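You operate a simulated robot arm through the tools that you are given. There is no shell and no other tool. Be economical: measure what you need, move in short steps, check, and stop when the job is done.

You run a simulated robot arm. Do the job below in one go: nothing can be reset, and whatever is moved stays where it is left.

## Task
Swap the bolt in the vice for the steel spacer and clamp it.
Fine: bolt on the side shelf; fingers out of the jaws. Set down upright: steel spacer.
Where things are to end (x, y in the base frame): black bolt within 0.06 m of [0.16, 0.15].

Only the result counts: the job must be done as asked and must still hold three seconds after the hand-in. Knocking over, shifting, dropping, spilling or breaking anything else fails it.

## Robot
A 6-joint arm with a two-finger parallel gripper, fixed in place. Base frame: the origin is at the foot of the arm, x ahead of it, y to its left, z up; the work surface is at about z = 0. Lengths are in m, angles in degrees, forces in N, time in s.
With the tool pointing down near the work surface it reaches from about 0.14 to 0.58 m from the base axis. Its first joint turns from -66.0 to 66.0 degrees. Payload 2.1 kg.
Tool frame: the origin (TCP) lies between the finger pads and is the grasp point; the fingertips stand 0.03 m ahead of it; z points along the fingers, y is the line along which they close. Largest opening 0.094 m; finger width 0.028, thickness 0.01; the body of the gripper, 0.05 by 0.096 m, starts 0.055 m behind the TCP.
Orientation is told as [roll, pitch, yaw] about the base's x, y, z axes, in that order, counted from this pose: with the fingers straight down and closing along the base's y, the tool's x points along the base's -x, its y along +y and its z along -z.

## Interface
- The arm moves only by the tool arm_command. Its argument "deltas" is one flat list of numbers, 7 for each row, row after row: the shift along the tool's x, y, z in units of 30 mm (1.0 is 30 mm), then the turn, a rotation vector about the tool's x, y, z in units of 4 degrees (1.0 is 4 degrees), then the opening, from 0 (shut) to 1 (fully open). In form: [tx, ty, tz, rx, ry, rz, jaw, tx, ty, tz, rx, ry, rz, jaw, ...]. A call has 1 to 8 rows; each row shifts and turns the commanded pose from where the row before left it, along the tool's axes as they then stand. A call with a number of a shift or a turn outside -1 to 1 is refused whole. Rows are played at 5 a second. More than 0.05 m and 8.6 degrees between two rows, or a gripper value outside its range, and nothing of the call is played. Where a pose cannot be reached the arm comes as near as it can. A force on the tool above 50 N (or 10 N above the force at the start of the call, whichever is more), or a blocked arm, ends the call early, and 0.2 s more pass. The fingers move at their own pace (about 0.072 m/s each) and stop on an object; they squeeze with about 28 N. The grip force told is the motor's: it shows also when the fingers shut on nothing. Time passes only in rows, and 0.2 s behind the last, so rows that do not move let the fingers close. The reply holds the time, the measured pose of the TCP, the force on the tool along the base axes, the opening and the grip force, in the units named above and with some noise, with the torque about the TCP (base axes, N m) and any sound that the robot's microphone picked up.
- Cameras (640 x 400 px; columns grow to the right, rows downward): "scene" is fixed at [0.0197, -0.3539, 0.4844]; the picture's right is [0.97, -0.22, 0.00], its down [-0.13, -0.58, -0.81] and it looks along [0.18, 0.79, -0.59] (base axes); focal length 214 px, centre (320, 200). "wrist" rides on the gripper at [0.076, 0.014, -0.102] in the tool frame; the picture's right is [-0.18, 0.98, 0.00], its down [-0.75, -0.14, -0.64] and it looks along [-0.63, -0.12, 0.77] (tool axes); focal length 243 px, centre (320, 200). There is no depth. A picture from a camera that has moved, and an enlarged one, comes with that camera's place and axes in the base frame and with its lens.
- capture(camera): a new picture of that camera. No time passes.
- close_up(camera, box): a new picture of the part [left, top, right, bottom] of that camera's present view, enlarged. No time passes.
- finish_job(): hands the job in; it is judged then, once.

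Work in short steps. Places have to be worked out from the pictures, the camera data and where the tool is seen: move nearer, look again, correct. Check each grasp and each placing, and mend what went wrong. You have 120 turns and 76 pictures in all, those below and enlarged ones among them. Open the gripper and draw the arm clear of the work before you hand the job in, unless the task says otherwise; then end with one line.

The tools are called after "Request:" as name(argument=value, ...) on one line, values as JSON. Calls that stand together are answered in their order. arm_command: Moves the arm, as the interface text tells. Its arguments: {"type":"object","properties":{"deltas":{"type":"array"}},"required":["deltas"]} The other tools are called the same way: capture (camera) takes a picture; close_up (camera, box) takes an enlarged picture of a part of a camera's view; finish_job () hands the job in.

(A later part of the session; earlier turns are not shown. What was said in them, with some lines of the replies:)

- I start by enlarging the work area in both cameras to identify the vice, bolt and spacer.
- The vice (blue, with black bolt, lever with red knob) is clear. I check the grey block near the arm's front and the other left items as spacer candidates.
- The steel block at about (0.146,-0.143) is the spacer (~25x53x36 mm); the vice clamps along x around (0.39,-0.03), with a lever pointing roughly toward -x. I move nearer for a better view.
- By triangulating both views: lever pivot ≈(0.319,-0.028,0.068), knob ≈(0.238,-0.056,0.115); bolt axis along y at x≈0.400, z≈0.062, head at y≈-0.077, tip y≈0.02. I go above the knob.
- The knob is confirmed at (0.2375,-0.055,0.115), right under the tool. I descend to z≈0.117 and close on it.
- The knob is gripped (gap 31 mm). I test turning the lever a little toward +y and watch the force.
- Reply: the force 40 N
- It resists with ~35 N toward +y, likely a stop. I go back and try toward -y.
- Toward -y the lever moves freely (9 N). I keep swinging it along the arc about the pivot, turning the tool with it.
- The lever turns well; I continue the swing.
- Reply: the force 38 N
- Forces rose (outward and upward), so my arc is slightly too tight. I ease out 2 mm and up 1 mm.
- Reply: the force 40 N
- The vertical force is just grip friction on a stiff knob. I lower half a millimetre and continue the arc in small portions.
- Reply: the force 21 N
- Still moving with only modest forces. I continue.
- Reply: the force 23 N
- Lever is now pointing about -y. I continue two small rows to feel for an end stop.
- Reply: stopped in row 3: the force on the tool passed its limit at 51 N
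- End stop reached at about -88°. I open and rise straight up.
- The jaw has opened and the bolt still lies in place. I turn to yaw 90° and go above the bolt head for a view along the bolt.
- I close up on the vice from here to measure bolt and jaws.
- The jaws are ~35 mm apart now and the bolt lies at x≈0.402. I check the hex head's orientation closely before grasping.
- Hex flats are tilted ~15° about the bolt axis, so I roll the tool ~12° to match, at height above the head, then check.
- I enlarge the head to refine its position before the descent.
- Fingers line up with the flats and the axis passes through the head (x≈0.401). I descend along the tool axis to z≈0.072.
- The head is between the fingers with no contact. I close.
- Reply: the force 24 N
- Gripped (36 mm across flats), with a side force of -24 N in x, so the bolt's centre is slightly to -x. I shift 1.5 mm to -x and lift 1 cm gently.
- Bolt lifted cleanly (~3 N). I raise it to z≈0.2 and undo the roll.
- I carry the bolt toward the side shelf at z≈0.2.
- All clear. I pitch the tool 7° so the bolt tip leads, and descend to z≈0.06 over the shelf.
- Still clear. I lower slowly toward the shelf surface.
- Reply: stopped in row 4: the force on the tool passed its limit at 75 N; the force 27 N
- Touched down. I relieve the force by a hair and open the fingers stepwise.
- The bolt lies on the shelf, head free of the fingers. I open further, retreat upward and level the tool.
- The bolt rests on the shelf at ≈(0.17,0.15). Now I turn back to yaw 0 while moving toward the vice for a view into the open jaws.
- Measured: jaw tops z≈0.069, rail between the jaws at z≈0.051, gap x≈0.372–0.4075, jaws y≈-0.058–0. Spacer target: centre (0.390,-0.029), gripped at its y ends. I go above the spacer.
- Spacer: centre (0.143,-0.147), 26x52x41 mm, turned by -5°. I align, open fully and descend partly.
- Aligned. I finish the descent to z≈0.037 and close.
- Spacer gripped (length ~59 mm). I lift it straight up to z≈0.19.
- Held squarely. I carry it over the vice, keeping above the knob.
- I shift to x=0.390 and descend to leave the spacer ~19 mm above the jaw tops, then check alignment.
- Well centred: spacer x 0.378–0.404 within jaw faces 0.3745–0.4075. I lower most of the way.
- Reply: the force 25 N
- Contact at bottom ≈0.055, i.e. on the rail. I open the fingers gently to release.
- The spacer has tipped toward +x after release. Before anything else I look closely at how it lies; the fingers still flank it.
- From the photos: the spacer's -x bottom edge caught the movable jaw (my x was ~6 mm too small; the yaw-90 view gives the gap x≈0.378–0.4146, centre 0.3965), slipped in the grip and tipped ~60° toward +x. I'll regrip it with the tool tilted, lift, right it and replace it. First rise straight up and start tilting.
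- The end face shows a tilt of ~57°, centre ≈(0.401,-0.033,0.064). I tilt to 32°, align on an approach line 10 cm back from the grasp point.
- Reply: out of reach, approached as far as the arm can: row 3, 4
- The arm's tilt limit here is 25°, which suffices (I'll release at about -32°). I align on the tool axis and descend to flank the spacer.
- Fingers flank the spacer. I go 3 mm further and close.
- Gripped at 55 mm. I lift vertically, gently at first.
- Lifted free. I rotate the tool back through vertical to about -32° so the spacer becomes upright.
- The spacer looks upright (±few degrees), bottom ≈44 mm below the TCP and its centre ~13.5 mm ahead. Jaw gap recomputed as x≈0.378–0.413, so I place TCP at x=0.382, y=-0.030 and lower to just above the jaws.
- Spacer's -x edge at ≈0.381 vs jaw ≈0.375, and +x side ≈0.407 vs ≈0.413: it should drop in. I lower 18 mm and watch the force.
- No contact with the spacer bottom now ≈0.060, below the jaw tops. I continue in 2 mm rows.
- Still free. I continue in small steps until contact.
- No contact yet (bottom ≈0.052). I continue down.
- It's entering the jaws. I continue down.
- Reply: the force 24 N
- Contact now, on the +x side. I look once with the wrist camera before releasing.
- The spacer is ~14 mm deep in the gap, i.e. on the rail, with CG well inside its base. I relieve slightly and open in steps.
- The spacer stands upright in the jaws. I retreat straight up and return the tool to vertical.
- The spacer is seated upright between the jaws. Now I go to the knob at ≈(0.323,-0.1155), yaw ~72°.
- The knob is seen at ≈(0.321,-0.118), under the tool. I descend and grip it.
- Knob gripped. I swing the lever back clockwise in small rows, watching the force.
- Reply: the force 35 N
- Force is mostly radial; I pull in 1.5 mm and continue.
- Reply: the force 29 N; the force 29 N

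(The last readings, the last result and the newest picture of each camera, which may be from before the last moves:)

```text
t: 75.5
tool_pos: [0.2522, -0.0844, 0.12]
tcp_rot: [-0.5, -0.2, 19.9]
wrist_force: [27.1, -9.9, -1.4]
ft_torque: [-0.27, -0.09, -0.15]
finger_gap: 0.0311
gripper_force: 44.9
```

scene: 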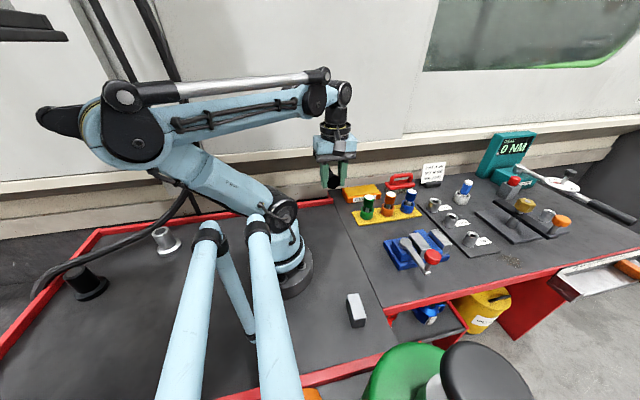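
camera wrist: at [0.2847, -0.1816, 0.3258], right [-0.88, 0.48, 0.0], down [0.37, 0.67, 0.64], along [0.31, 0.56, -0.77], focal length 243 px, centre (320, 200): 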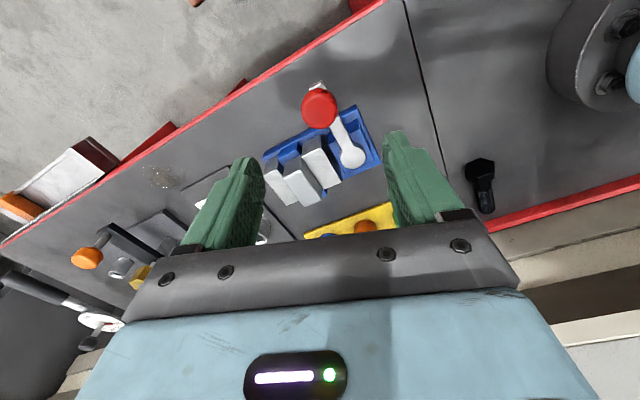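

Tangential resistance (~25 N) appears: the jaw is on the spacer. I push firmly a little further to clamp.

Request:
arm_command(deltas=[-0.02, 0.11, 0, 0, 0, 0.4, 0.2, 0.03, 0.1, 0, 0, 0, 0.3, 0.2, 0, 0, 0, 0, 0, 0, 0.2])

Request:
close_up(camera="scene", box=[370, 180, 470, 270])

```text
t: 76.2
tool_pos: [0.2523, -0.0841, 0.1192]
tcp_rot: [-1.6, -0.4, 16.8]
wrist_force: [17.3, -23.5, -14.2]
ft_torque: [-0.5, -0.33, 0.13]
finger_gap: 0.031
gripper_force: 45.1
stopped in row 3: the force on the tool passed its limit at 51 N (the readings are from after the stop); the commanded pose is now the measured one
```

```text
4.44 times, centred on (420, 225) of scene
camera zoom: at [0.0197, -0.3539, 0.4844], right [0.98, -0.22, 0.0], down [-0.13, -0.58, -0.81], along [0.18, 0.79, -0.59], focal length 953 px, centre (-124, 89)
```

zoom: 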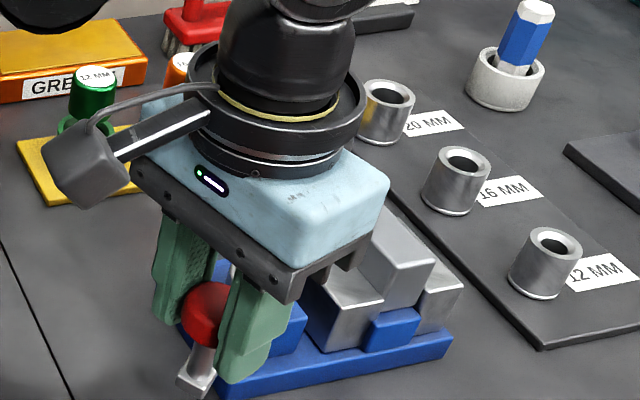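

The lever is hard against its clamp and the jaw is flush on the upright spacer. I open, let go and rise clear.

Request:
arm_command(deltas=[0, 0, 0, 0, 0, 0, 0.8, 0, 0, 0, 0, 0, 0, 0.8, 0, 0, 0, 0, 0, 0, 0.8, 0, 0, -0.9, 0, 0, 0, 0.8, 0, 0, -1, 0, 0, 0, 0.8, 0, 0, -1, 0, 0, 0, 0.8, 0.5, 0, -1, 0, 0, 0, 0.8, 0.5, 0, -1, 0, 0, 0, 0.8])

Request:
capture(camera="scene")

Request:
close_up(camera="scene", box=[370, 190, 470, 270])

```text
t: 78.0
tool_pos: [0.221, -0.0881, 0.2687]
tcp_rot: [-1.0, -0.1, 17.0]
wrist_force: [-0.1, 0.8, 0.9]
ft_torque: [-0.01, 0.0, 0.0]
finger_gap: 0.0753
gripper_force: 0.1
```

```text
2 pictures are left
```

scene: 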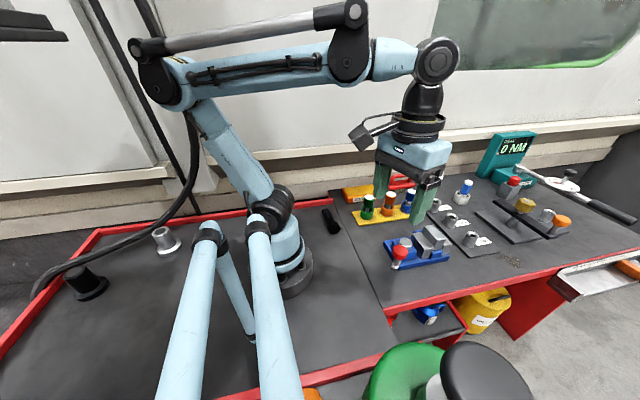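

```text
5.00 times, centred on (420, 230) of scene
camera zoom: at [0.0197, -0.3539, 0.4844], right [0.97, -0.22, 0.0], down [-0.13, -0.58, -0.81], along [0.18, 0.79, -0.59], focal length 1072 px, centre (-180, 50)
```

zoom: 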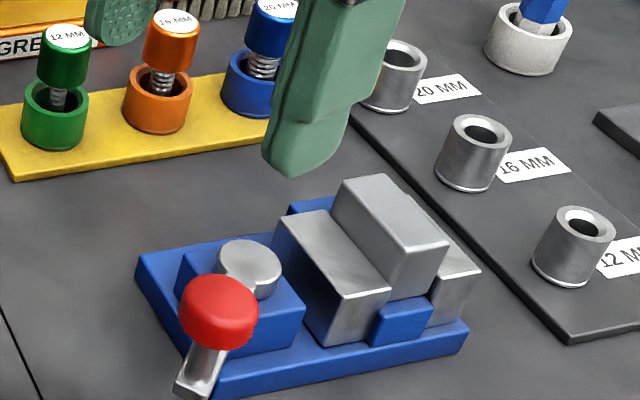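

The spacer stands upright, clamped between the jaws. The bolt lies on the side shelf, and the gripper is open and clear, so I hand in.

Request:
finish_job()

```text
The job is handed in.
```

The swap is done and handed in: the bolt lies on the side shelf at about (0.17, 0.15), and the steel spacer stands upright, clamped in the vice. On the first try the spacer caught a jaw and tipped over inside the vice, so I picked it up, righted it and set it again before clamping.
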